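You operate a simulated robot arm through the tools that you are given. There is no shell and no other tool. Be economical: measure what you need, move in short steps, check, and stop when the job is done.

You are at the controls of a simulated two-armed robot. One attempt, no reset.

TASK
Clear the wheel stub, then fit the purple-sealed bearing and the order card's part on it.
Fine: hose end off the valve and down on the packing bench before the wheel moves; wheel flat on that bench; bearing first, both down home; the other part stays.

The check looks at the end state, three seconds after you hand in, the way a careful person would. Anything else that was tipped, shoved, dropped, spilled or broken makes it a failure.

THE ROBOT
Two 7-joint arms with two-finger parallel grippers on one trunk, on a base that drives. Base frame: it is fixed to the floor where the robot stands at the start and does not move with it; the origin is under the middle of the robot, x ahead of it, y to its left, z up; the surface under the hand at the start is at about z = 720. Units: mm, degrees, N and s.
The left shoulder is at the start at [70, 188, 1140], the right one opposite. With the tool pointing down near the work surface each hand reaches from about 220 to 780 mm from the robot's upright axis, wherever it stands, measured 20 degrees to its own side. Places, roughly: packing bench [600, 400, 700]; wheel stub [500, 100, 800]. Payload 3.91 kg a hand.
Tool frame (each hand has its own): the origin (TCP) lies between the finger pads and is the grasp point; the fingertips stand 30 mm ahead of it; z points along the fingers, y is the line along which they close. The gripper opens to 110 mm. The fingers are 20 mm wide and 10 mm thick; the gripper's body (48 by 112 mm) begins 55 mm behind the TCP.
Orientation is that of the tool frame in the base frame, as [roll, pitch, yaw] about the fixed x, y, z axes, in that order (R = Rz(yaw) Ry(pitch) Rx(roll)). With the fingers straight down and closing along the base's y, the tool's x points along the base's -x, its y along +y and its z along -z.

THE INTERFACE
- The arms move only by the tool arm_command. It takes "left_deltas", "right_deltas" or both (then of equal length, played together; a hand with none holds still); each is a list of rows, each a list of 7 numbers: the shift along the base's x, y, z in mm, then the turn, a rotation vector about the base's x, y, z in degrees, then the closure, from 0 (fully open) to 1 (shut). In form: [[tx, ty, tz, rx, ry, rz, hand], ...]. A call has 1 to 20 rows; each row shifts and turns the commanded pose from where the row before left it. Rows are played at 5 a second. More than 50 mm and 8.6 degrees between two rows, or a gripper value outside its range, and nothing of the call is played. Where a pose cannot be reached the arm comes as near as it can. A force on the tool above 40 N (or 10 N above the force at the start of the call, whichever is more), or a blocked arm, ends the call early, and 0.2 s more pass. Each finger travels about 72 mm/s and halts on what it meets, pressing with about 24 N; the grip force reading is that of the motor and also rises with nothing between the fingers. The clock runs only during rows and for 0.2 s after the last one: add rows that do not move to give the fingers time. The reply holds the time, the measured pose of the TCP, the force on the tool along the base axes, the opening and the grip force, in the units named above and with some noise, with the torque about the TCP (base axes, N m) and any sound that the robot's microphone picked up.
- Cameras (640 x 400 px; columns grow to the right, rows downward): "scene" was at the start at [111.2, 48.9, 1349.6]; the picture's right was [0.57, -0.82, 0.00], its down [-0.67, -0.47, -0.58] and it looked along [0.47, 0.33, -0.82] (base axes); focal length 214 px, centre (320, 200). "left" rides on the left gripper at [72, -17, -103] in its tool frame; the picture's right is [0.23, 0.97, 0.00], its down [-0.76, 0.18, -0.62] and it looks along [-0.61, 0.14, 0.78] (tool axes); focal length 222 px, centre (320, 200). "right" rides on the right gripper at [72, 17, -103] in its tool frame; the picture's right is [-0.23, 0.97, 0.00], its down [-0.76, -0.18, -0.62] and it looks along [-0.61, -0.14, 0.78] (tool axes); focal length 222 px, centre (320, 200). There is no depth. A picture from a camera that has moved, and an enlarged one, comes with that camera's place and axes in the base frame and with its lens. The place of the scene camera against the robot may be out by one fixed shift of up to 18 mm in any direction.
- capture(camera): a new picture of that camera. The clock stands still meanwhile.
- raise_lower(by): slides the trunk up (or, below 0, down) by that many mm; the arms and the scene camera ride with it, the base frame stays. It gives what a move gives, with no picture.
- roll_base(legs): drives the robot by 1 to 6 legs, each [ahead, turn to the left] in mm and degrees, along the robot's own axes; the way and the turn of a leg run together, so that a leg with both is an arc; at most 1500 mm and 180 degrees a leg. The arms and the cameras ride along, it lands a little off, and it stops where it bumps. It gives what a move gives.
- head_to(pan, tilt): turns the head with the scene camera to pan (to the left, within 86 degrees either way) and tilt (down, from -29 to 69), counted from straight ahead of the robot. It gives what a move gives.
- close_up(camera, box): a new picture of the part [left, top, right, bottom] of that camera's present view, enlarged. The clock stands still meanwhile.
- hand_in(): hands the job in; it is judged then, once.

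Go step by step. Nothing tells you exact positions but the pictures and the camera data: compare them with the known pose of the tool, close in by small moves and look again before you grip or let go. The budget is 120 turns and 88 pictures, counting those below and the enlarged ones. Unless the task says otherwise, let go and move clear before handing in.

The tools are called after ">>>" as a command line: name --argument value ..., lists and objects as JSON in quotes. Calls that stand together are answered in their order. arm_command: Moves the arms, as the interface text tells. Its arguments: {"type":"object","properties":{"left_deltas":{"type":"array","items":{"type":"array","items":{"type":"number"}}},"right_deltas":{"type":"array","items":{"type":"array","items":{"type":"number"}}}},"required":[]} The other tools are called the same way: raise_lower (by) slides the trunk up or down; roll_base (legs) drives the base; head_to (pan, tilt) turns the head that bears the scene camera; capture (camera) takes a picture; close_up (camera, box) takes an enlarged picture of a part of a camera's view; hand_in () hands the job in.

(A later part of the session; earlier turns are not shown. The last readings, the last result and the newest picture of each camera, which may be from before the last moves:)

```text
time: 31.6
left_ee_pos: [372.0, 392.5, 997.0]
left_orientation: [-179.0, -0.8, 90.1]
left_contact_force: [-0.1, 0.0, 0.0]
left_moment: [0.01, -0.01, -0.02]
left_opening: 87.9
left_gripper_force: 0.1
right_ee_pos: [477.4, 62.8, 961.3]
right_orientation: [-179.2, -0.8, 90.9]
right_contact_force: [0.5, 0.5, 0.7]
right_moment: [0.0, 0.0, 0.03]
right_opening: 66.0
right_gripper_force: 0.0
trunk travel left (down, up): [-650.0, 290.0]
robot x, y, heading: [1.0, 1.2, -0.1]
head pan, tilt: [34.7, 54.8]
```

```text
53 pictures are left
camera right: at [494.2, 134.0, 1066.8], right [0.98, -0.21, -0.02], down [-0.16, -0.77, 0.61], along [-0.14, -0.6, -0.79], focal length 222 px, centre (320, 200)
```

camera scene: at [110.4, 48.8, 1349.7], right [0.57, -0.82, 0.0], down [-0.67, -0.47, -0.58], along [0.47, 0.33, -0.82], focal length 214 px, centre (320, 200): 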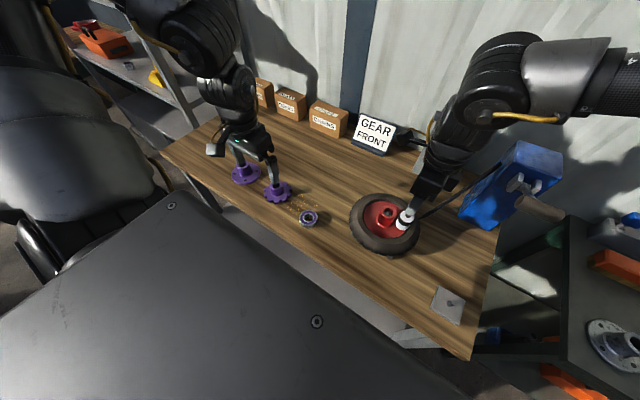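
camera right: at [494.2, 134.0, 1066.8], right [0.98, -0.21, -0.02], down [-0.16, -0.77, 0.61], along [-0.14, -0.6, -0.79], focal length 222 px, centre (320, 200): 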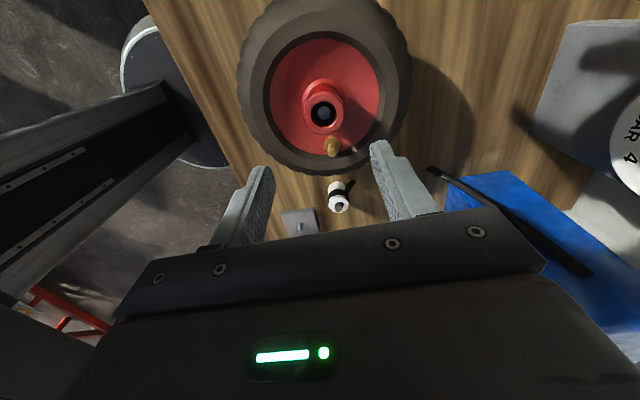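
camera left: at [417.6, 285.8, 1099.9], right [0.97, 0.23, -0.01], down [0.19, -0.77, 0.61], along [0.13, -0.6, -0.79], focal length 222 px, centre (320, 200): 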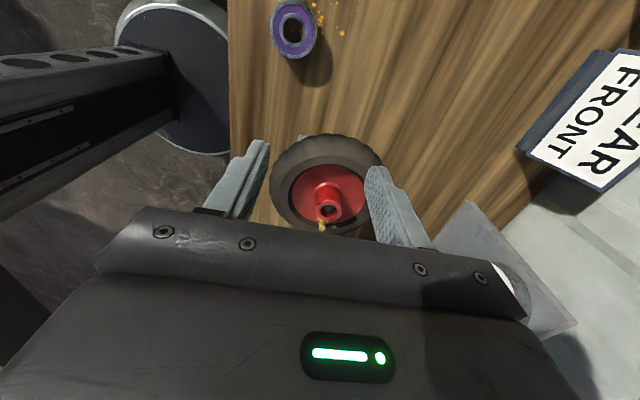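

The hub is centred at [481, 65]. I'll level the hand, descend so the tips reach about z 800, and grip the hub along x.

>>> arm_command --right_deltas '[[3, 2, 0, -0.8, -0.8, -0.9, 0.4], [0, 0, -35, 0, 0, 0, 0.4], [0, 0, -35, 0, 0, 0, 0.4], [0, 0, -30, 0, 0, 0, 0.4], [0, 0, -20, 0, 0, 0, 0.4], [0, 0, -11, 0, 0, 0, 0.4], [0, 0, 0, 0, 0, 0, 0.5], [0, 0, 0, 0, 0, 0, 0.6], [0, 0, 0, 0, 0, 0, 0.8], [0, 0, 0, 0, 0, 0, 1]]'

>>> capture --camera "right"

```text
time: 33.8
left_ee_pos: [368.0, 393.4, 998.4]
left_orientation: [-179.3, -1.0, 90.2]
left_contact_force: [-0.1, 0.5, 0.6]
left_moment: [-0.01, 0.02, 0.01]
left_opening: 88.4
left_gripper_force: 0.0
right_ee_pos: [474.7, 65.3, 831.7]
right_orientation: [179.8, -0.2, 90.1]
right_contact_force: [-14.2, -1.7, 36.4]
right_moment: [-0.25, 2.38, 0.03]
right_opening: 51.9
right_gripper_force: 23.5
trunk travel left (down, up): [-650.0, 290.0]
robot x, y, heading: [2.4, 1.6, -0.0]
head pan, tilt: [34.7, 54.8]
```

```text
52 pictures are left
camera right: at [491.4, 137.2, 936.2], right [0.97, -0.23, 0.0], down [-0.18, -0.76, 0.62], along [-0.14, -0.61, -0.78], focal length 222 px, centre (320, 200)
```

right: 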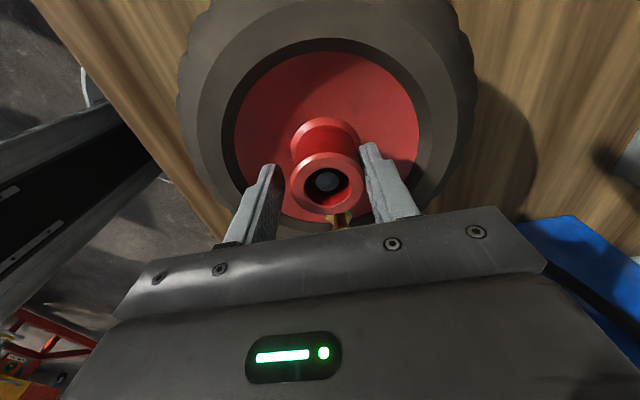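

The tips are pressing on the wheel disc, so it is higher than I thought. I'll ease open, rise 8 mm, recentre and close again.

>>> arm_command --right_deltas '[[0, 0, 0, 0, 0, 0, 0.4], [0, 0, 8, 0, 0, 0, 0.4], [0, 0, 0, 0, 0, 0, 0.4]]'

>>> capture --camera "right"

>>> close_up --camera "scene" --box '[340, 150, 440, 270]'

```text
time: 34.6
left_ee_pos: [371.4, 394.2, 995.7]
left_orientation: [-179.0, -0.8, 90.1]
left_contact_force: [0.4, -0.1, 0.0]
left_moment: [-0.01, -0.03, -0.01]
left_opening: 87.9
left_gripper_force: 0.2
right_ee_pos: [478.8, 64.9, 837.0]
right_orientation: [-179.9, 0.1, 90.0]
right_contact_force: [-0.2, -0.2, -0.1]
right_moment: [0.0, 0.01, -0.03]
right_opening: 66.2
right_gripper_force: 0.0
trunk travel left (down, up): [-650.0, 290.0]
robot x, y, heading: [1.3, 1.1, 0.1]
head pan, tilt: [34.7, 54.8]
```

```text
51 pictures are left
camera right: at [495.3, 137.2, 940.6], right [0.97, -0.23, 0.0], down [-0.18, -0.76, 0.62], along [-0.14, -0.61, -0.78], focal length 222 px, centre (320, 200)
```

right: 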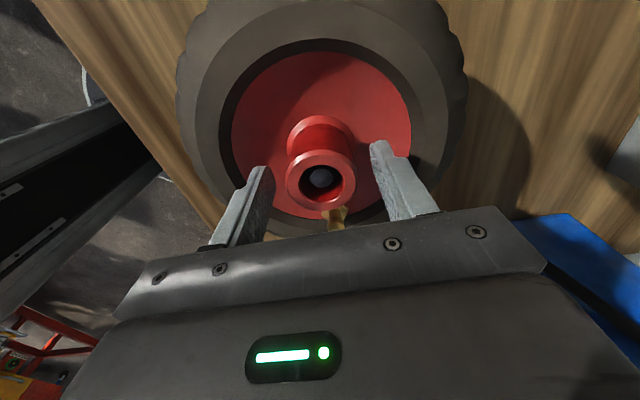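

```text
3.33 times, centred on (390, 210) of scene
camera zoom: at [110.6, 48.8, 1349.4], right [0.57, -0.82, 0.0], down [-0.67, -0.47, -0.58], along [0.47, 0.33, -0.82], focal length 715 px, centre (87, 167)
```

zoom: 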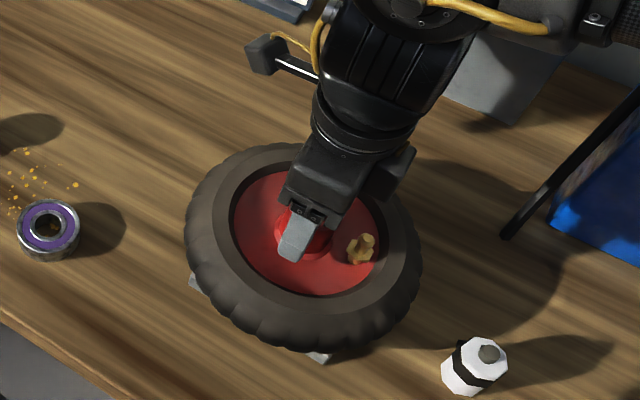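

The hub is centred between the fingers now. I'll close on it at this height.

>>> arm_command --right_deltas '[[0, 0, 0, 0, 0, 0, 0.5], [0, 0, 0, 0, 0, 0, 0.6], [0, 0, 0, 0, 0, 0, 0.8], [0, 0, 0, 0, 0, 0, 1], [0, 0, 0, 0, 0, 0, 1]]'

>>> capture --camera "right"

```text
time: 35.8
left_ee_pos: [373.0, 393.7, 995.6]
left_orientation: [-179.0, -0.8, 90.1]
left_contact_force: [0.7, 0.0, 1.1]
left_moment: [0.02, 0.0, 0.0]
left_opening: 88.0
left_gripper_force: 0.1
right_ee_pos: [478.7, 65.6, 837.3]
right_orientation: [179.9, 0.0, 90.0]
right_contact_force: [-1.2, -0.3, 0.2]
right_moment: [-0.09, -0.14, -0.07]
right_opening: 43.5
right_gripper_force: 23.7
trunk travel left (down, up): [-650.0, 290.0]
robot x, y, heading: [1.0, 0.6, 0.2]
head pan, tilt: [34.7, 54.8]
```

```text
49 pictures are left
camera right: at [496.1, 137.6, 941.2], right [0.97, -0.23, 0.0], down [-0.18, -0.76, 0.62], along [-0.14, -0.61, -0.78], focal length 222 px, centre (320, 200)
```

right: 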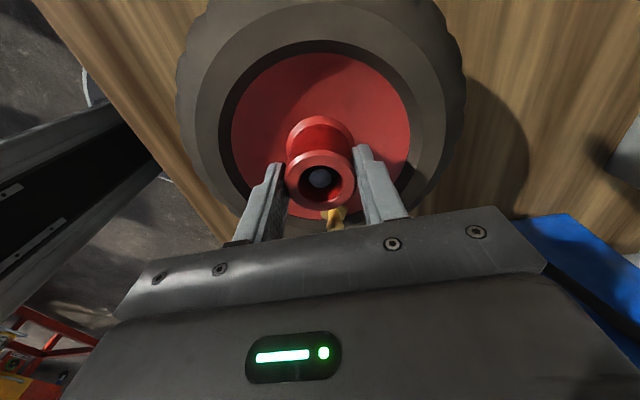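

The hub is gripped at 43.5 mm with almost no side force. I'll lift straight up in small steps.

>>> arm_command --right_deltas '[[0, 0, 5, 0, 0, 0, 1], [0, 0, 10, 0, 0, 0, 1], [0, 0, 15, 0, 0, 0, 1], [0, 0, 20, 0, 0, 0, 1], [0, 0, 25, 0, 0, 0, 1], [0, 0, 25, 0, 0, 0, 1], [0, 0, 0, 0, 0, 0, 1]]'

>>> capture --camera "scene"

>>> capture --camera "left"

```text
time: 37.4
left_ee_pos: [373.6, 393.5, 995.8]
left_orientation: [-178.9, -0.7, 90.2]
left_contact_force: [0.7, 0.3, -0.4]
left_moment: [-0.01, 0.01, -0.03]
left_opening: 88.0
left_gripper_force: 0.0
right_ee_pos: [481.2, 65.3, 937.3]
right_orientation: [-179.9, 0.0, 90.0]
right_contact_force: [0.0, -0.4, -12.4]
right_moment: [0.07, 0.04, -0.01]
right_opening: 43.5
right_gripper_force: 24.0
trunk travel left (down, up): [-650.0, 290.0]
robot x, y, heading: [-3.1, -0.4, -0.1]
head pan, tilt: [34.7, 54.8]
```

```text
48 pictures are left
camera scene: at [112.9, 49.2, 1349.4], right [0.57, -0.82, 0.0], down [-0.67, -0.47, -0.58], along [0.47, 0.33, -0.82], focal length 214 px, centre (320, 200)
```

scene: 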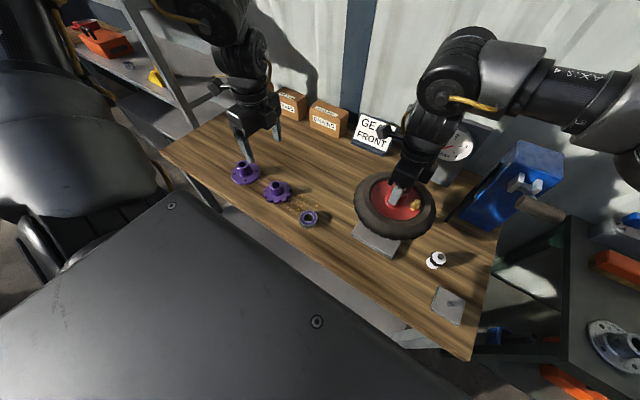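

```text
47 pictures are left
camera left: at [359.3, 465.1, 1100.3], right [0.97, 0.23, -0.01], down [0.19, -0.77, 0.61], along [0.13, -0.6, -0.79], focal length 222 px, centre (320, 200)
```

left: 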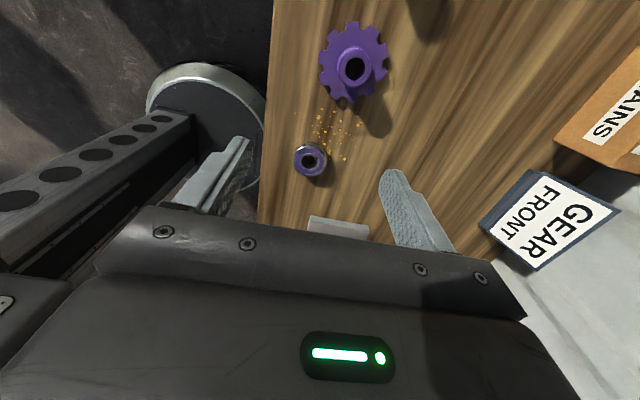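

The wheel is up at 12 N. I'll raise it further and carry it behind the stub toward [645, 110].

>>> arm_command --right_deltas '[[0, 0, 25, 0, 0, 0, 1], [0, 0, 15, 0, 0, 0, 1], [10, 8, 0, 0, 0, 0, 1], [20, 10, 0, 0, 0, 0, 1], [25, 10, 0, 0, 0, 0, 1], [25, 8, 0, 0, 0, 0, 1], [25, 5, 0, 0, 0, 0, 1], [25, 4, 0, 0, 0, 0, 1], [20, 0, 0, 0, 0, 0, 1], [12, 0, 0, 0, 0, 0, 1], [0, 0, 0, 0, 0, 0, 1]]'

>>> capture --camera "scene"

>>> capture --camera "right"

```text
time: 39.8
left_ee_pos: [372.7, 393.6, 993.1]
left_orientation: [-178.9, -0.9, 90.0]
left_contact_force: [-0.1, -0.1, -0.3]
left_moment: [0.01, -0.01, -0.02]
left_opening: 87.9
left_gripper_force: 0.1
right_ee_pos: [604.0, 69.7, 974.7]
right_orientation: [179.8, -0.2, 89.9]
right_contact_force: [0.2, 0.5, -12.9]
right_moment: [0.04, 0.01, -0.01]
right_opening: 43.3
right_gripper_force: 24.0
right hand out of reach, approached as far as the arm can: row 6, 7, 8, 9, 10
trunk travel left (down, up): [-650.0, 290.0]
robot x, y, heading: [-2.7, 1.6, -0.1]
head pan, tilt: [34.7, 54.8]
```

```text
46 pictures are left
camera scene: at [113.1, 49.6, 1349.4], right [0.57, -0.82, 0.0], down [-0.67, -0.47, -0.57], along [0.47, 0.33, -0.82], focal length 214 px, centre (320, 200)
```

scene: 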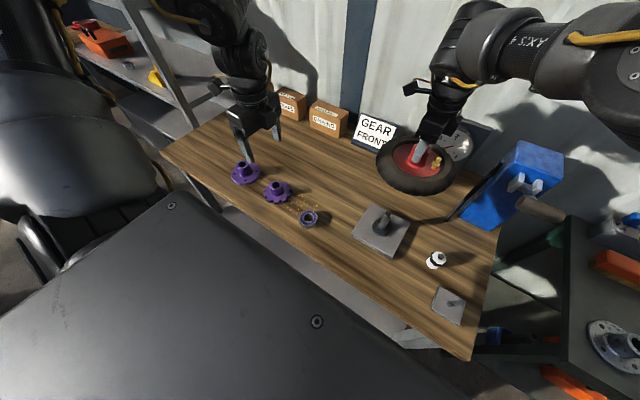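

```text
45 pictures are left
camera right: at [621.2, 141.1, 1079.2], right [0.97, -0.23, 0.0], down [-0.18, -0.76, 0.62], along [-0.14, -0.6, -0.78], focal length 222 px, centre (320, 200)
```

right: 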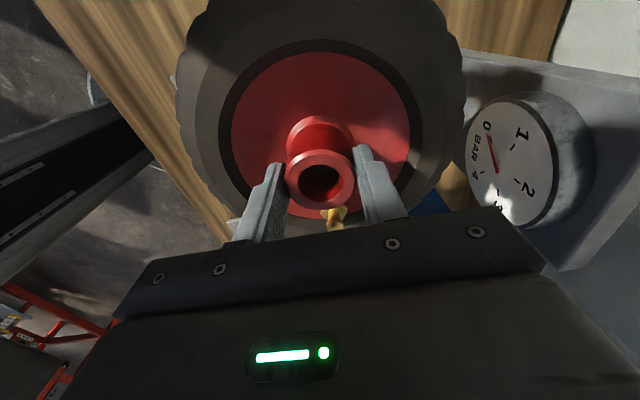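

Reach ends here in this wrist turn, and the wheel would still overlap the stub block. I'll turn the hand back toward yaw 130 while pushing on outward.

>>> arm_command --right_deltas '[[0, 0, 0, 0, 0, 8, 1], [0, 0, 0, 0, 0, 8, 1], [0, 0, 0, 0, 0, 8, 1], [0, 0, 0, 0, 0, 8, 1], [10, 10, 0, 0, 0, 8, 1], [10, 10, 0, 0, 0, 0, 1], [10, 10, 0, 0, 0, 0, 1], [10, 10, 0, 0, 0, 0, 1], [0, 0, 0, 0, 0, 0, 1]]'

```text
time: 41.8
left_ee_pos: [374.5, 393.7, 995.9]
left_orientation: [-178.9, -0.8, 90.1]
left_contact_force: [-0.2, 0.3, -0.3]
left_moment: [-0.02, 0.01, -0.01]
left_opening: 87.8
left_gripper_force: 0.1
right_ee_pos: [611.7, 63.4, 975.0]
right_orientation: [179.9, -0.2, 130.0]
right_contact_force: [-0.7, -0.2, -12.7]
right_moment: [0.03, -0.03, 0.01]
right_opening: 43.3
right_gripper_force: 23.6
right hand out of reach, approached as far as the arm can: row 1, 5, 6, 7, 8
trunk travel left (down, up): [-650.0, 290.0]
robot x, y, heading: [2.5, 1.6, -0.3]
head pan, tilt: [34.7, 54.8]
```

I'll try lower down, where the rated reach is larger; the wheel edge already clears the stub shaft.

>>> arm_command --right_deltas '[[0, 0, -20, 0, 0, 0, 1], [0, 0, -25, 0, 0, 0, 1], [0, 0, -25, 0, 0, 0, 1], [8, 6, 0, 0, 0, 0, 1], [10, 10, 0, 0, 0, 0, 1], [10, 10, 0, 0, 0, 0, 1], [5, 8, 0, 0, 0, 0, 1], [0, 0, 0, 0, 0, 0, 1]]'

>>> capture --camera "scene"

```text
time: 43.6
left_ee_pos: [373.5, 394.1, 995.4]
left_orientation: [-178.9, -0.8, 90.0]
left_contact_force: [0.0, 0.3, 0.8]
left_moment: [-0.03, -0.03, 0.02]
left_opening: 88.1
left_gripper_force: 0.1
right_ee_pos: [620.1, 56.2, 905.1]
right_orientation: [179.8, 0.0, 130.0]
right_contact_force: [-0.1, -0.1, -12.1]
right_moment: [-0.02, 0.0, -0.02]
right_opening: 43.2
right_gripper_force: 23.8
right hand out of reach, approached as far as the arm can: row 4, 5, 6, 7
trunk travel left (down, up): [-650.0, 290.0]
robot x, y, heading: [-1.2, 2.5, 0.1]
head pan, tilt: [34.7, 54.8]
```

```text
44 pictures are left
camera scene: at [113.0, 49.2, 1349.4], right [0.57, -0.82, 0.0], down [-0.67, -0.47, -0.58], along [0.47, 0.33, -0.82], focal length 214 px, centre (320, 200)
```

scene: 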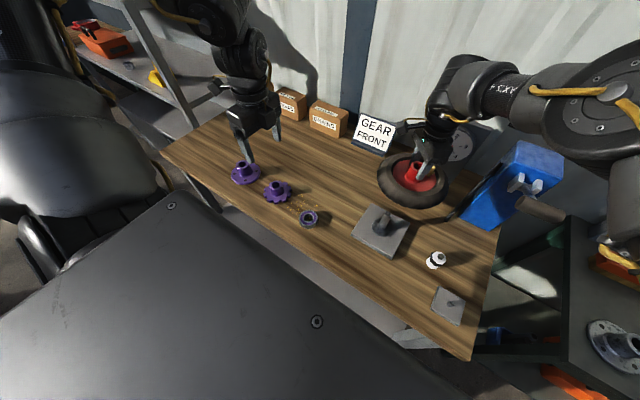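

The right arm's reach is radius-limited from its shoulder, so turning the base left will bring the rest of the bench within range. First I'll raise the wheel and look left for obstacles to the turn.

>>> arm_command --right_deltas '[[-15, 0, 25, 0, 0, 0, 1], [-15, 0, 25, 0, 0, 0, 1], [0, 0, 0, 0, 0, 0, 1]]'

>>> head_to --pan 80 --tilt 35

>>> capture --camera "scene"

```text
time: 44.4
left_ee_pos: [372.9, 394.4, 994.8]
left_orientation: [-178.9, -0.8, 90.1]
left_contact_force: [0.3, -1.0, -0.6]
left_moment: [0.0, 0.02, -0.03]
left_opening: 87.8
left_gripper_force: 0.1
right_ee_pos: [591.1, 57.6, 954.3]
right_orientation: [-179.9, 0.0, 130.0]
right_contact_force: [0.0, 0.9, -12.7]
right_moment: [0.04, 0.02, 0.0]
right_opening: 43.4
right_gripper_force: 23.9
trunk travel left (down, up): [-650.0, 290.0]
robot x, y, heading: [0.9, -0.9, 0.0]
head pan, tilt: [34.7, 54.8]
```

```text
time: 45.5
left_ee_pos: [374.7, 394.4, 994.9]
left_orientation: [-179.0, -0.8, 90.1]
left_contact_force: [0.3, -0.2, 1.3]
left_moment: [0.0, -0.01, -0.03]
left_opening: 88.3
left_gripper_force: 0.1
right_ee_pos: [590.1, 56.9, 954.2]
right_orientation: [-179.9, -0.1, 130.0]
right_contact_force: [-1.0, 0.2, -11.5]
right_moment: [0.04, 0.01, 0.01]
right_opening: 43.6
right_gripper_force: 23.9
trunk travel left (down, up): [-650.0, 290.0]
robot x, y, heading: [2.5, -1.4, -0.0]
head pan, tilt: [80.0, 35.0]
```

```text
43 pictures are left
camera scene: at [68.9, 94.8, 1377.4], right [0.98, -0.17, 0.0], down [-0.1, -0.57, -0.82], along [0.14, 0.81, -0.57], focal length 214 px, centre (320, 200)
```

scene: 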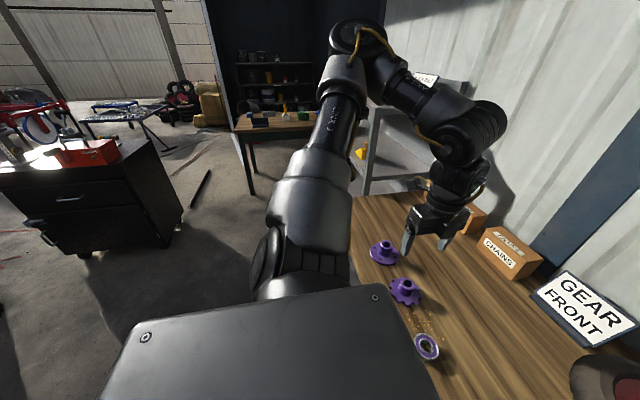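

Nothing stands within the left arm's swing, so I'll turn the base left about 45° with the wheel held high.

>>> roll_base --legs '[[0, 15], [0, 15], [0, 15]]'

>>> head_to --pan -20 --tilt 55

>>> capture --camera "scene"

```text
time: 48.6
left_ee_pos: [-12.7, 543.0, 995.5]
left_orientation: [-178.9, -1.0, 135.0]
left_contact_force: [0.6, -0.4, -0.1]
left_moment: [0.0, 0.04, 0.02]
left_opening: 88.0
left_gripper_force: 0.0
right_ee_pos: [377.2, 458.2, 955.9]
right_orientation: [180.0, -0.1, 175.0]
right_contact_force: [-0.6, 0.1, -12.1]
right_moment: [0.0, 0.04, -0.01]
right_opening: 43.3
right_gripper_force: 24.1
trunk travel left (down, up): [-650.0, 290.0]
robot x, y, heading: [1.0, -0.7, 44.8]
head pan, tilt: [80.0, 35.0]
```

```text
time: 50.4
left_ee_pos: [-14.1, 541.6, 994.7]
left_orientation: [-178.9, -0.8, 135.1]
left_contact_force: [0.3, 0.1, 0.1]
left_moment: [-0.01, 0.0, 0.0]
left_opening: 88.2
left_gripper_force: 0.0
right_ee_pos: [378.2, 457.1, 954.1]
right_orientation: [-180.0, 0.0, 174.9]
right_contact_force: [0.2, -0.5, -12.6]
right_moment: [0.03, 0.04, -0.04]
right_opening: 43.2
right_gripper_force: 24.0
trunk travel left (down, up): [-650.0, 290.0]
robot x, y, heading: [-0.1, -1.7, 44.9]
head pan, tilt: [-20.0, 55.0]
```

```text
42 pictures are left
camera scene: at [103.1, 75.1, 1349.2], right [0.42, -0.91, 0.0], down [-0.74, -0.35, -0.57], along [0.52, 0.24, -0.82], focal length 214 px, centre (320, 200)
```

scene: 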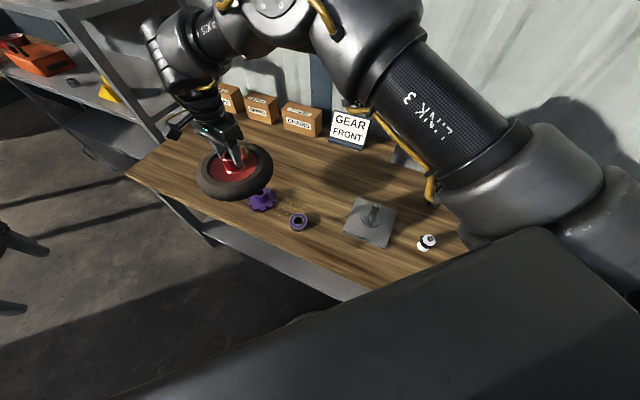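

The base turned cleanly. I'll carry the wheel to open bench near [620, 260].

>>> arm_command --right_deltas '[[12, -10, 0, 0, 0, 0, 1], [25, -20, 0, 0, 0, 0, 1], [25, -20, 0, 0, 0, 0, 1], [25, -20, 0, 0, 0, 0, 1], [25, -20, 0, 0, 0, 0, 1], [25, -20, 0, 0, 0, 0, 1], [25, -20, 0, 0, 0, 0, 1], [25, -20, 0, 0, 0, 0, 1], [25, -20, 0, 0, 0, 0, 1], [20, -17, 0, 0, 0, 0, 1], [10, -10, 0, 0, 0, 0, 1], [0, 0, 0, 0, 0, 0, 1]]'

>>> capture --camera "scene"

>>> capture --camera "right"

```text
time: 53.0
left_ee_pos: [-13.7, 542.7, 995.3]
left_orientation: [-178.9, -1.0, 135.1]
left_contact_force: [-0.7, 0.0, -0.1]
left_moment: [-0.01, 0.02, 0.02]
left_opening: 88.0
left_gripper_force: 0.1
right_ee_pos: [619.8, 260.2, 954.2]
right_orientation: [-179.9, 0.0, 175.1]
right_contact_force: [0.9, 0.6, -11.7]
right_moment: [-0.02, 0.1, -0.02]
right_opening: 43.3
right_gripper_force: 24.1
trunk travel left (down, up): [-650.0, 290.0]
robot x, y, heading: [0.3, 1.0, 44.8]
head pan, tilt: [-20.0, 55.0]
```

```text
41 pictures are left
camera scene: at [103.8, 74.6, 1349.2], right [0.42, -0.91, 0.0], down [-0.74, -0.35, -0.57], along [0.52, 0.24, -0.82], focal length 214 px, centre (320, 200)
```

scene: 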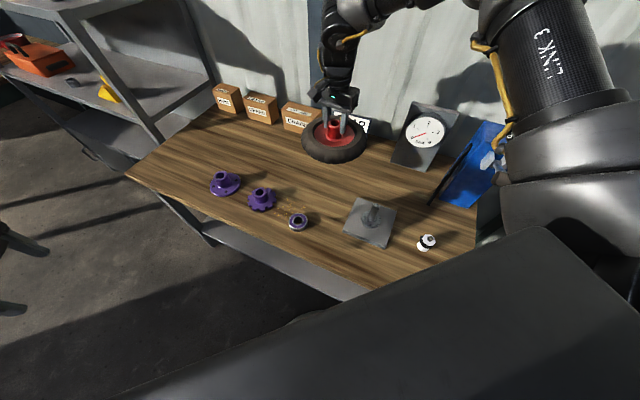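

```text
40 pictures are left
camera right: at [548.2, 283.1, 1058.3], right [0.31, 0.95, 0.0], down [0.74, -0.24, 0.62], along [0.59, -0.19, -0.78], focal length 222 px, centre (320, 200)
```

right: 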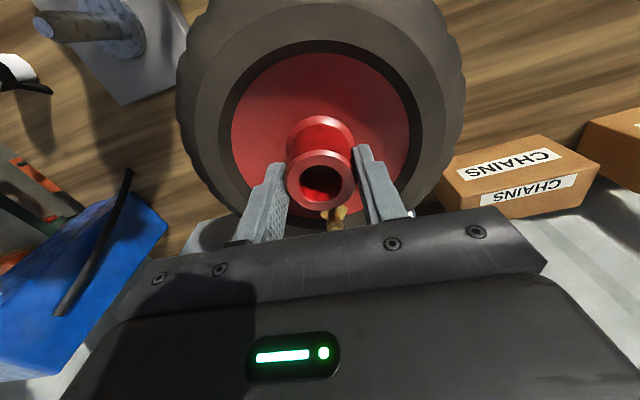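

The spot is clear. I'll lower, slowly at the end, until the bench takes the weight.

>>> arm_command --right_deltas '[[0, 0, -25, 0, 0, 0, 1], [0, 0, -30, 0, 0, 0, 1], [0, 0, -25, 0, 0, 0, 1], [0, 0, -15, 0, 0, 0, 1], [0, 0, -10, 0, 0, 0, 1], [0, 0, -8, 0, 0, 0, 1], [0, 0, -6, 0, 0, 0, 1], [0, 0, -5, 0, 0, 0, 1], [0, 0, 0, 0, 0, 0, 1]]'

>>> capture --camera "scene"

```text
time: 55.0
left_ee_pos: [-14.6, 542.5, 996.3]
left_orientation: [-179.0, -0.9, 135.1]
left_contact_force: [0.1, 0.1, 0.5]
left_moment: [0.0, -0.03, 0.03]
left_opening: 88.0
left_gripper_force: 0.0
right_ee_pos: [619.8, 260.6, 829.0]
right_orientation: [-180.0, -0.1, 175.0]
right_contact_force: [-0.1, 0.1, -12.0]
right_moment: [0.01, 0.03, -0.01]
right_opening: 43.2
right_gripper_force: 23.6
trunk travel left (down, up): [-650.0, 290.0]
robot x, y, heading: [1.1, -3.6, 44.9]
head pan, tilt: [-20.0, 55.0]
```

```text
39 pictures are left
camera scene: at [103.9, 74.2, 1349.2], right [0.42, -0.91, 0.0], down [-0.74, -0.35, -0.57], along [0.52, 0.24, -0.82], focal length 214 px, centre (320, 200)
```

scene: 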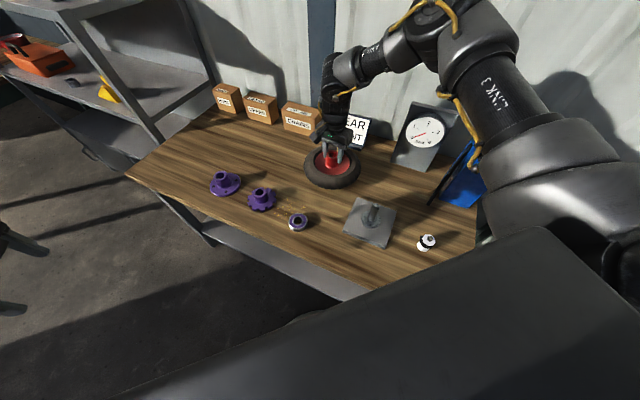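

>>> arm_command --right_deltas '[[0, 0, -4, 0, 0, 0, 1], [0, 0, -4, 0, 0, 0, 1], [0, 0, -4, 0, 0, 0, 1], [0, 0, -4, 0, 0, 0, 1], [0, 0, -3, 0, 0, 0, 1], [0, 0, -3, 0, 0, 0, 1], [0, 0, 0, 0, 0, 0, 1]]'

```text
time: 56.5
left_ee_pos: [-13.1, 542.7, 995.0]
left_orientation: [-178.9, -0.8, 135.1]
left_contact_force: [-0.5, 0.5, -0.6]
left_moment: [-0.02, 0.01, 0.0]
left_opening: 88.1
left_gripper_force: 0.0
right_ee_pos: [619.0, 260.3, 808.4]
right_orientation: [179.9, -0.1, 175.0]
right_contact_force: [-0.1, -0.8, -13.0]
right_moment: [-0.02, 0.05, 0.01]
right_opening: 43.3
right_gripper_force: 23.7
trunk travel left (down, up): [-650.0, 290.0]
robot x, y, heading: [-0.1, 1.0, 44.9]
head pan, tilt: [-20.0, 55.0]
```

>>> arm_command --right_deltas '[[0, 0, -4, 0, 0, 0, 1], [0, 0, -3, 0, 0, 0, 1], [0, 0, -3, 0, 0, 0, 1], [0, 0, -3, 0, 0, 0, 1], [0, 0, -3, 0, 0, 0, 1], [0, 0, -3, 0, 0, 0, 1], [0, 0, 0, 0, 0, 0, 1]]'

>>> close_up --camera "scene" --box '[280, 120, 390, 200]'

```text
time: 57.6
left_ee_pos: [-16.8, 540.7, 996.0]
left_orientation: [-179.2, -0.8, 135.0]
left_contact_force: [-0.7, -0.3, 0.1]
left_moment: [0.01, 0.0, 0.02]
left_opening: 88.0
left_gripper_force: 0.0
right_ee_pos: [618.2, 259.6, 804.3]
right_orientation: [179.6, 0.2, 174.9]
right_contact_force: [-6.1, -4.6, 17.2]
right_moment: [-1.7, 0.55, 0.25]
right_opening: 43.5
right_gripper_force: 24.0
trunk travel left (down, up): [-650.0, 290.0]
robot x, y, heading: [0.4, -3.9, 45.0]
head pan, tilt: [-20.0, 55.0]
stopped in row 5 (right hand): the force on the tool passed its limit at 42 N (the readings are from after the stop); the commanded pose is now the measured one
```

```text
5.00 times, centred on (335, 160) of scene
camera zoom: at [99.3, 72.2, 1349.5], right [0.42, -0.91, 0.0], down [-0.74, -0.35, -0.58], along [0.52, 0.24, -0.82], focal length 1072 px, centre (245, 400)
```

zoom: 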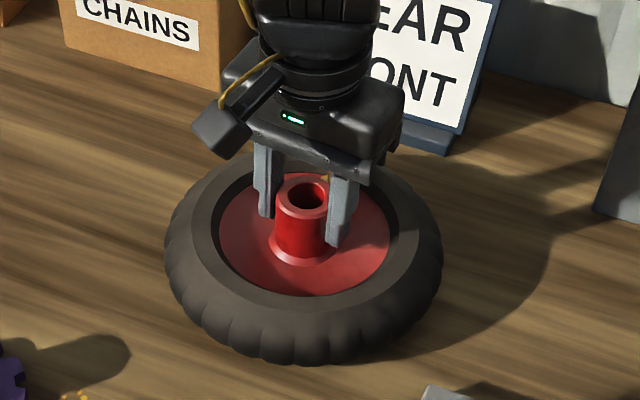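

The wheel rests flat on the bench. I'll open and rise straight up.

>>> arm_command --right_deltas '[[0, 0, 1, 0, 0, 0, 0.8], [0, 0, 0, 0, 0, 0, 0.45], [0, 0, 0, 0, 0, 0, 0.4], [0, 0, 15, 0, 0, 0, 0.4], [0, 0, 30, 0, 0, 0, 0.4], [0, 0, 40, 0, 0, 0, 0.4], [0, 0, 40, 0, 0, 0, 0.4], [0, 0, 0, 0, 0, 0, 0.4]]'

>>> capture --camera "right"

>>> close_up --camera "scene" --box '[200, 150, 450, 270]'

```text
time: 59.4
left_ee_pos: [-14.0, 541.9, 996.6]
left_orientation: [-179.1, -0.8, 135.1]
left_contact_force: [-0.4, 0.5, -0.3]
left_moment: [0.03, 0.02, 0.0]
left_opening: 87.8
left_gripper_force: 0.0
right_ee_pos: [619.7, 261.9, 924.1]
right_orientation: [179.8, 0.1, 174.9]
right_contact_force: [0.3, -0.2, -0.1]
right_moment: [-0.01, -0.01, 0.04]
right_opening: 65.9
right_gripper_force: 0.0
trunk travel left (down, up): [-650.0, 290.0]
robot x, y, heading: [-0.7, 1.7, 45.0]
head pan, tilt: [-20.0, 55.0]
```

```text
37 pictures are left
camera right: at [549.0, 283.7, 1028.2], right [0.31, 0.95, 0.0], down [0.74, -0.25, 0.62], along [0.59, -0.19, -0.78], focal length 222 px, centre (320, 200)
```

right: 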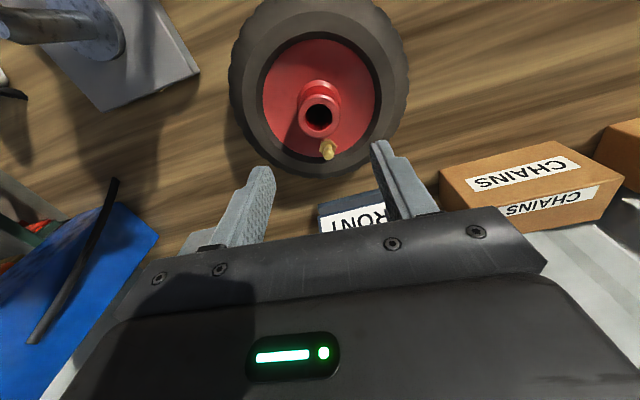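

```text
2.56 times, centred on (325, 210) of scene
camera zoom: at [102.9, 74.0, 1349.3], right [0.42, -0.91, 0.0], down [-0.74, -0.35, -0.57], along [0.52, 0.24, -0.82], focal length 549 px, centre (307, 174)
```

zoom: 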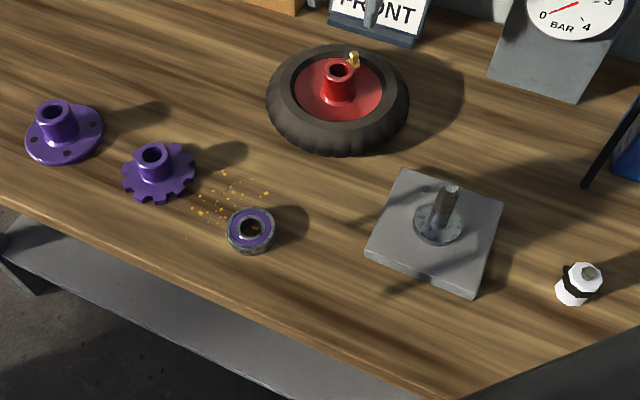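

The wheel and hose are down and the stub with its flange is bare. Next I'll hover over the purple-sealed bearing.

>>> arm_command --right_deltas '[[-25, 0, 0, 0, 0, 0, 0.3], [-35, 0, 0, 0, 0, 0, 0.2], [-35, 0, 0, 0, 0, 0, 0.2], [-35, 2, 0, 0, 0, 0, 0.2], [-35, 3, -10, 0, 0, 0, 0.2], [-35, 3, -20, 0, 0, 0, 0.2], [-30, 2, -20, 0, 0, 0, 0.2], [-13, 0, -20, 0, 0, 0, 0.2], [0, 0, 0, 0, 0, 0, 0.2]]'

>>> capture --camera "right"

>>> close_up --camera "right" --box '[200, 40, 440, 190]'

```text
time: 61.4
left_ee_pos: [-14.9, 541.6, 996.5]
left_orientation: [-178.9, -0.9, 135.1]
left_contact_force: [-0.3, -0.3, -0.2]
left_moment: [-0.02, 0.01, -0.03]
left_opening: 87.9
left_gripper_force: 0.1
right_ee_pos: [377.2, 271.4, 853.6]
right_orientation: [179.7, 0.1, 175.0]
right_contact_force: [0.1, 0.1, -0.3]
right_moment: [-0.02, 0.02, 0.0]
right_opening: 88.0
right_gripper_force: 0.0
trunk travel left (down, up): [-650.0, 290.0]
robot x, y, heading: [1.0, -1.0, 44.8]
head pan, tilt: [-20.0, 55.0]
```

```text
35 pictures are left
camera right: at [305.6, 294.1, 958.3], right [0.31, 0.95, 0.0], down [0.74, -0.25, 0.62], along [0.59, -0.19, -0.78], focal length 222 px, centre (320, 200)
```

right: 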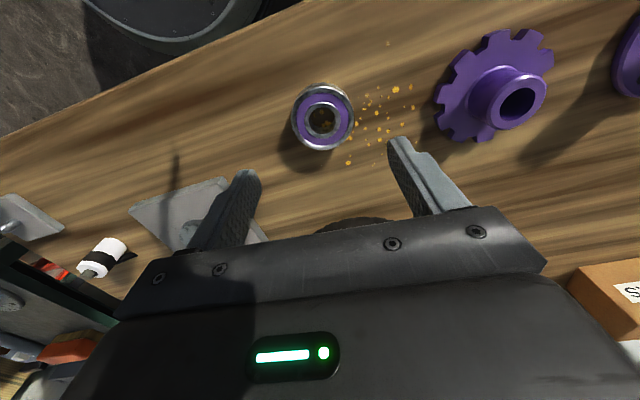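

```text
2.67 times, centred on (320, 115) of right
camera zoom: at [305.6, 294.1, 958.3], right [0.31, 0.95, 0.0], down [0.74, -0.25, 0.62], along [0.59, -0.19, -0.78], focal length 592 px, centre (320, 427)
```

zoom: 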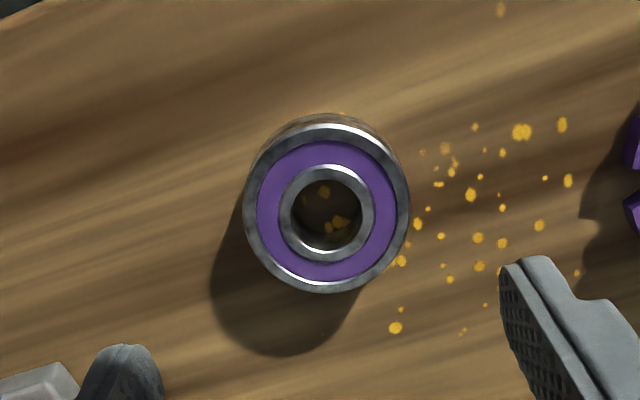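

The bearing is at about [376, 275], roughly 60 mm across. I'll centre over it and descend with the tips just above the bench.

>>> arm_command --right_deltas '[[-1, 3, 0, 0, 0, 0, 0.2], [0, 0, -30, 0, 0, 0, 0.2], [0, 0, -30, 0, 0, 0, 0.2], [0, 0, -20, 0, 0, 0, 0.2], [0, 0, -10, 0, 0, 0, 0.2], [0, 0, -5, 0, 0, 0, 0.2], [0, 0, 0, 0, 0, 0, 0.2]]'

>>> capture --camera "right"

```text
time: 63.0
left_ee_pos: [-14.4, 541.4, 996.4]
left_orientation: [-179.0, -0.9, 135.1]
left_contact_force: [0.7, 0.4, 1.4]
left_moment: [0.01, 0.01, 0.0]
left_opening: 87.8
left_gripper_force: 0.2
right_ee_pos: [376.5, 274.8, 760.2]
right_orientation: [179.8, 0.1, 174.9]
right_contact_force: [0.4, -0.4, -0.2]
right_moment: [0.02, 0.0, 0.04]
right_opening: 88.1
right_gripper_force: 0.1
trunk travel left (down, up): [-650.0, 290.0]
robot x, y, heading: [-2.0, 0.1, 45.1]
head pan, tilt: [-20.0, 55.0]
```

```text
33 pictures are left
camera right: at [305.3, 296.8, 864.0], right [0.31, 0.95, 0.0], down [0.74, -0.25, 0.62], along [0.59, -0.19, -0.78], focal length 222 px, centre (320, 200)
```

right: 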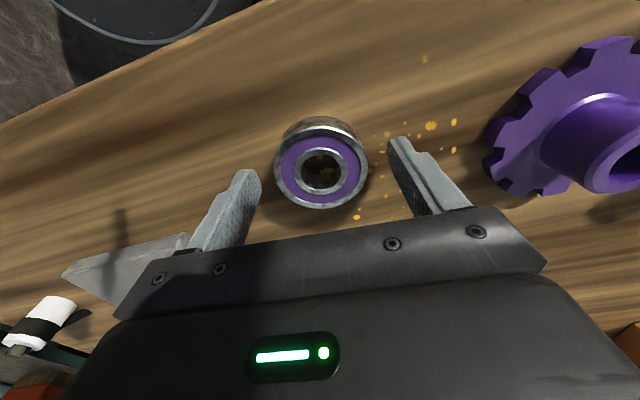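

Well aligned. I'll lower the last few mm and close.

>>> arm_command --right_deltas '[[0, 0, -5, 0, 0, 0, 0.2], [0, 0, 0, 0, 0, 0, 0.35], [0, 0, 0, 0, 0, 0, 0.5], [0, 0, 0, 0, 0, 0, 0.7], [0, 0, 0, 0, 0, 0, 0.9], [0, 0, 0, 0, 0, 0, 0.9]]'

>>> capture --camera "right"

```text
time: 64.4
left_ee_pos: [-14.4, 541.4, 997.1]
left_orientation: [-179.0, -0.9, 135.1]
left_contact_force: [0.5, -0.2, -0.3]
left_moment: [0.01, 0.0, -0.02]
left_opening: 87.8
left_gripper_force: 0.0
right_ee_pos: [376.3, 274.1, 755.4]
right_orientation: [179.7, 0.1, 174.9]
right_contact_force: [-0.5, 1.0, -0.2]
right_moment: [-0.04, -0.04, 0.03]
right_opening: 61.2
right_gripper_force: 23.8
trunk travel left (down, up): [-650.0, 290.0]
robot x, y, heading: [-1.9, 0.6, 45.2]
head pan, tilt: [-20.0, 55.0]
```

```text
32 pictures are left
camera right: at [305.2, 297.1, 859.2], right [0.31, 0.95, 0.0], down [0.74, -0.25, 0.62], along [0.59, -0.19, -0.78], focal length 222 px, centre (320, 200)
```

right: 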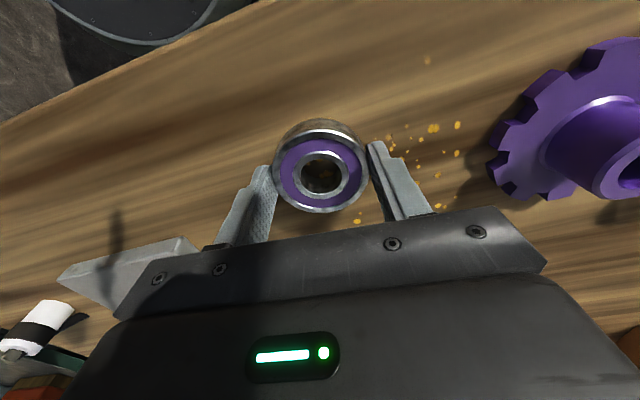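

The bearing is gripped at 61 mm. I'll lift it and hover just beyond the stub so the wrist camera can measure the stub.

>>> arm_command --right_deltas '[[0, 0, 10, 0, 0, 0, 0.9], [0, 0, 30, 0, 0, 0, 0.9], [0, 0, 45, 0, 0, 0, 0.9], [0, 0, 45, 0, 0, 0, 0.9], [10, -15, 10, 0, 0, 0, 0.9], [22, -30, 0, 0, 0, 0, 0.9], [22, -32, 0, 0, 0, 0, 0.9], [22, -32, 0, 0, 0, 0, 0.9], [22, -32, 0, 0, 0, 0, 0.9], [22, -32, 0, 0, 0, 0, 0.9], [16, -26, 0, 0, 0, 0, 0.9], [8, -10, 0, 0, 0, 0, 0.9], [0, 0, 0, 0, 0, 0, 0.9]]'

>>> capture --camera "right"

>>> close_up --camera "right" --box '[240, 20, 400, 120]'

```text
time: 67.2
left_ee_pos: [-15.3, 542.2, 994.7]
left_orientation: [-179.0, -0.9, 135.1]
left_contact_force: [-0.4, 0.1, -1.0]
left_moment: [0.0, -0.01, 0.03]
left_opening: 87.9
left_gripper_force: 0.0
right_ee_pos: [519.0, 64.7, 895.3]
right_orientation: [179.8, 0.2, 174.9]
right_contact_force: [0.3, -0.1, -2.8]
right_moment: [-0.01, 0.01, 0.0]
right_opening: 61.1
right_gripper_force: 24.1
trunk travel left (down, up): [-650.0, 290.0]
robot x, y, heading: [-2.9, -3.5, 44.9]
head pan, tilt: [-20.0, 55.0]
```

```text
31 pictures are left
camera right: at [448.4, 87.5, 999.4], right [0.31, 0.95, 0.0], down [0.74, -0.25, 0.62], along [0.59, -0.19, -0.78], focal length 222 px, centre (320, 200)
```

right: 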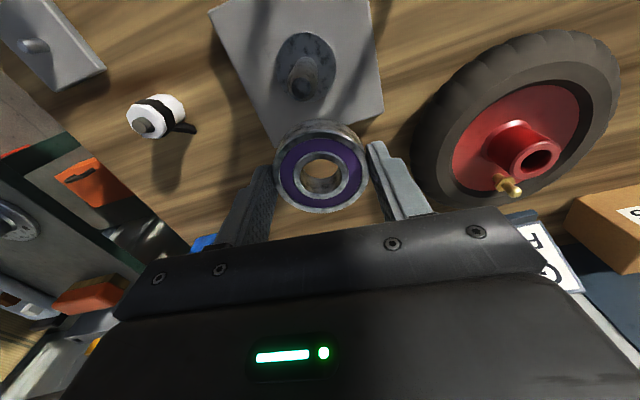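

```text
4.00 times, centred on (320, 70) of right
camera zoom: at [448.4, 87.5, 999.4], right [0.31, 0.95, 0.0], down [0.74, -0.25, 0.62], along [0.59, -0.19, -0.78], focal length 888 px, centre (320, 720)
```

zoom: 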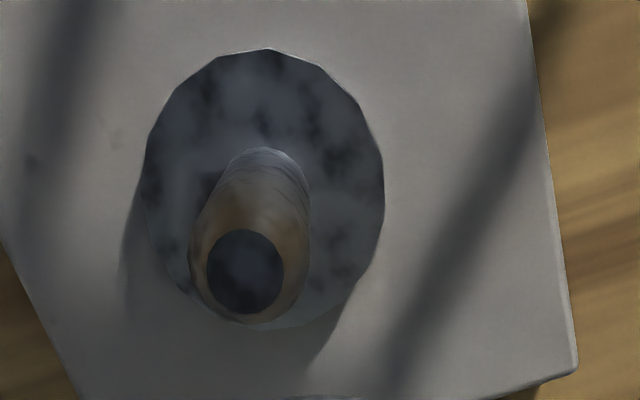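

The bearing (19 mm thick) sits centred in the grip and the stub is at about [478.5, 65] with a tapered top. I'll move over it with the bearing just above the tip and look through the bore.

>>> arm_command --right_deltas '[[-15, 0, 0, 0, 0, 0, 0.9], [-15, 0, 0, 0, 0, 0, 0.9], [-10, 0, 0, 0, 0, 0, 0.9], [0, 0, -12, 0, 0, 0, 0.9], [0, 0, -10, 0, 0, 0, 0.9], [0, 0, 0, 0, 0, 0, 0.9]]'

>>> close_up --camera "right" --box '[220, 90, 420, 230]'

>>> close_up --camera "scene" --box '[330, 160, 410, 260]'

```text
time: 68.6
left_ee_pos: [-13.6, 541.8, 995.4]
left_orientation: [-179.0, -0.9, 135.2]
left_contact_force: [0.0, -0.3, 0.7]
left_moment: [0.05, -0.02, 0.02]
left_opening: 87.9
left_gripper_force: 0.1
right_ee_pos: [479.5, 64.9, 874.1]
right_orientation: [179.7, 0.1, 174.9]
right_contact_force: [-0.4, -0.4, -2.2]
right_moment: [0.03, -0.01, -0.01]
right_opening: 61.1
right_gripper_force: 23.9
trunk travel left (down, up): [-650.0, 290.0]
robot x, y, heading: [-0.9, 4.0, 45.2]
head pan, tilt: [-20.0, 55.0]
```

```text
2.86 times, centred on (320, 160) of right
camera zoom: at [408.3, 86.9, 977.4], right [0.31, 0.95, 0.0], down [0.74, -0.25, 0.62], along [0.59, -0.19, -0.78], focal length 635 px, centre (320, 314)
```

zoom: 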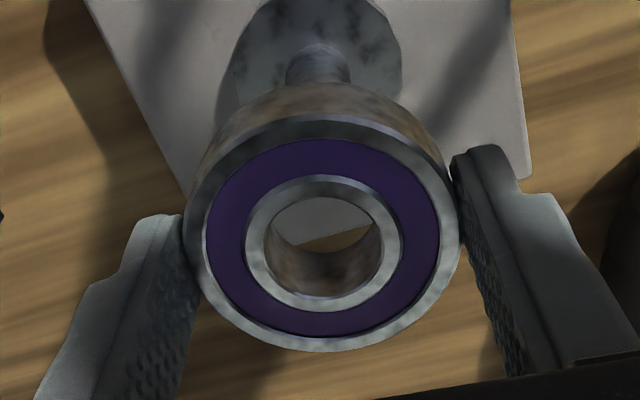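

```text
4.00 times, centred on (370, 210) of scene
camera zoom: at [102.4, 73.6, 1349.4], right [0.42, -0.91, 0.0], down [-0.74, -0.35, -0.57], along [0.52, 0.24, -0.82], focal length 858 px, centre (120, 160)
```

zoom: 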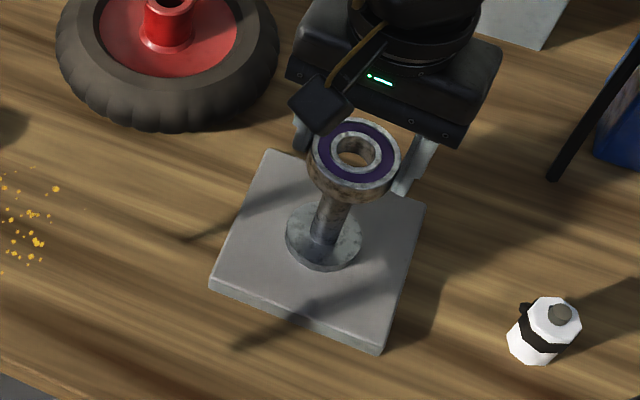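

The bearing is within about 2 mm of the stub axis. I'll correct by (-1.2, -1.3) and lower gently onto the tip.

>>> arm_command --right_deltas '[[-1.2, -1.3, 0, 0, 0, 0, 0.9], [0, 0, -5, 0, 0, 0, 0.9], [0, 0, -4, 0, 0, 0, 0.9], [0, 0, -4, 0, 0, 0, 0.9], [0, 0, -4, 0, 0, 0, 0.9], [0, 0, -4, 0, 0, 0, 0.9], [0, 0, -4, 0, 0, 0, 0.9], [0, 0, -4, 0, 0, 0, 0.9], [0, 0, -4, 0, 0, 0, 0.9], [0, 0, 0, 0, 0, 0, 0.9]]'

>>> close_up --camera "right" --box '[220, 90, 420, 230]'

```text
time: 70.8
left_ee_pos: [-15.1, 543.3, 995.6]
left_orientation: [-179.0, -0.8, 135.1]
left_contact_force: [0.4, -0.2, 0.4]
left_moment: [0.01, 0.02, -0.03]
left_opening: 87.8
left_gripper_force: 0.1
right_ee_pos: [479.2, 63.8, 839.1]
right_orientation: [179.8, 0.2, 174.9]
right_contact_force: [-0.1, 0.8, -2.1]
right_moment: [-0.04, 0.01, 0.0]
right_opening: 61.2
right_gripper_force: 23.7
trunk travel left (down, up): [-650.0, 290.0]
robot x, y, heading: [0.5, -3.0, 45.0]
head pan, tilt: [-20.0, 55.0]
```

```text
2.86 times, centred on (320, 160) of right
camera zoom: at [408.1, 86.6, 943.9], right [0.31, 0.95, 0.0], down [0.74, -0.25, 0.62], along [0.59, -0.19, -0.78], focal length 635 px, centre (320, 314)
```

zoom: 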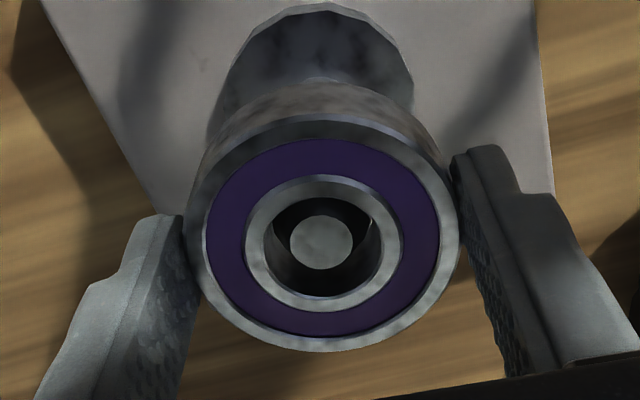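

The stub tip is inside the bore with no side load. I'll keep lowering.

>>> arm_command --right_deltas '[[0, 0, -6, 0, 0, 0, 0.9], [0, 0, -6, 0, 0, 0, 0.9], [0, 0, -6, 0, 0, 0, 0.9], [0, 0, -6, 0, 0, 0, 0.9], [0, 0, -6, 0, 0, 0, 0.9], [0, 0, -5, 0, 0, 0, 0.9], [0, 0, -4, 0, 0, 0, 0.9], [0, 0, -3, 0, 0, 0, 0.9], [0, 0, -3, 0, 0, 0, 0.9], [0, 0, -3, 0, 0, 0, 0.9], [0, 0, -3, 0, 0, 0, 0.9], [0, 0, 0, 0, 0, 0, 0.9]]'

>>> close_up --camera "right" --box '[220, 90, 420, 230]'

>>> close_up --camera "scene" --box '[330, 160, 410, 260]'

```text
time: 73.4
left_ee_pos: [-15.0, 542.0, 995.2]
left_orientation: [-179.0, -0.9, 135.1]
left_contact_force: [-0.5, -0.9, 0.2]
left_moment: [0.04, 0.03, 0.0]
left_opening: 88.1
left_gripper_force: 0.1
right_ee_pos: [479.7, 63.5, 789.9]
right_orientation: [179.8, 0.1, 174.9]
right_contact_force: [-0.1, 1.1, -3.1]
right_moment: [-0.02, -0.03, 0.01]
right_opening: 61.4
right_gripper_force: 24.3
trunk travel left (down, up): [-650.0, 290.0]
robot x, y, heading: [3.6, -0.8, 45.4]
head pan, tilt: [-20.0, 55.0]
```

```text
2.86 times, centred on (320, 160) of right
camera zoom: at [407.8, 86.3, 893.6], right [0.31, 0.95, 0.0], down [0.74, -0.25, 0.62], along [0.59, -0.19, -0.78], focal length 635 px, centre (320, 314)
```

zoom: 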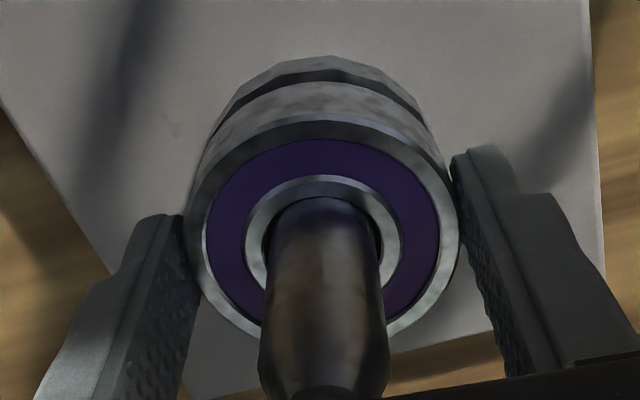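

```text
4.00 times, centred on (370, 210) of scene
camera zoom: at [102.6, 73.6, 1349.4], right [0.42, -0.91, 0.0], down [-0.74, -0.35, -0.57], along [0.52, 0.24, -0.82], focal length 858 px, centre (120, 160)
```

zoom: 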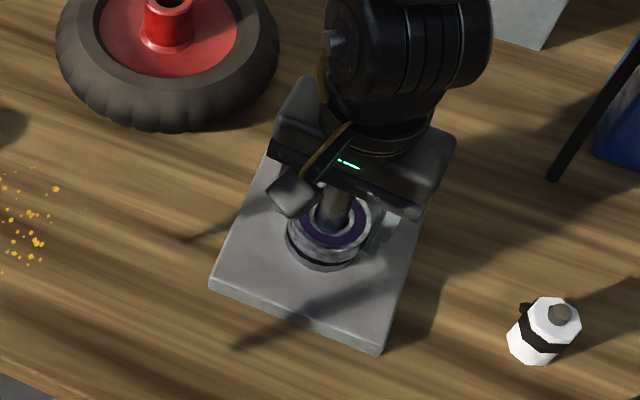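

A small gap to the collar remains. I'll lower in fine steps until it seats.

>>> arm_command --right_deltas '[[0, 0, -2.5, 0, 0, 0, 0.9], [0, 0, -2.5, 0, 0, 0, 0.9], [0, 0, -2, 0, 0, 0, 0.9], [0, 0, -2, 0, 0, 0, 0.9], [0, 0, -2, 0, 0, 0, 0.9], [0, 0, -2, 0, 0, 0, 0.9], [0, 0, 0, 0, 0, 0, 0.9]]'

>>> close_up --camera "right" --box '[220, 90, 420, 230]'

```text
time: 75.0
left_ee_pos: [-15.8, 541.6, 995.7]
left_orientation: [-179.0, -0.8, 135.1]
left_contact_force: [0.1, 0.2, 0.9]
left_moment: [-0.03, 0.03, 0.01]
left_opening: 88.1
left_gripper_force: 0.0
right_ee_pos: [478.9, 63.4, 777.1]
right_orientation: [179.7, 0.3, 174.9]
right_contact_force: [3.1, -1.7, 13.6]
right_moment: [-0.16, -0.13, 0.14]
right_opening: 60.9
right_gripper_force: 23.7
trunk travel left (down, up): [-650.0, 290.0]
robot x, y, heading: [-1.1, 1.9, 45.0]
head pan, tilt: [-20.0, 55.0]
```

```text
2.86 times, centred on (320, 160) of right
camera zoom: at [407.2, 86.7, 880.8], right [0.31, 0.95, 0.01], down [0.74, -0.25, 0.62], along [0.59, -0.19, -0.78], focal length 635 px, centre (320, 314)
```

zoom: 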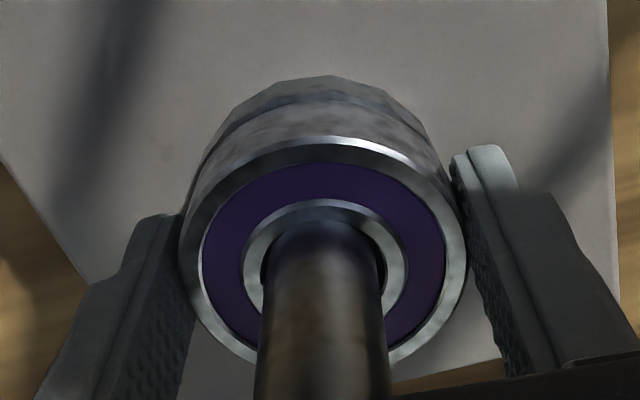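

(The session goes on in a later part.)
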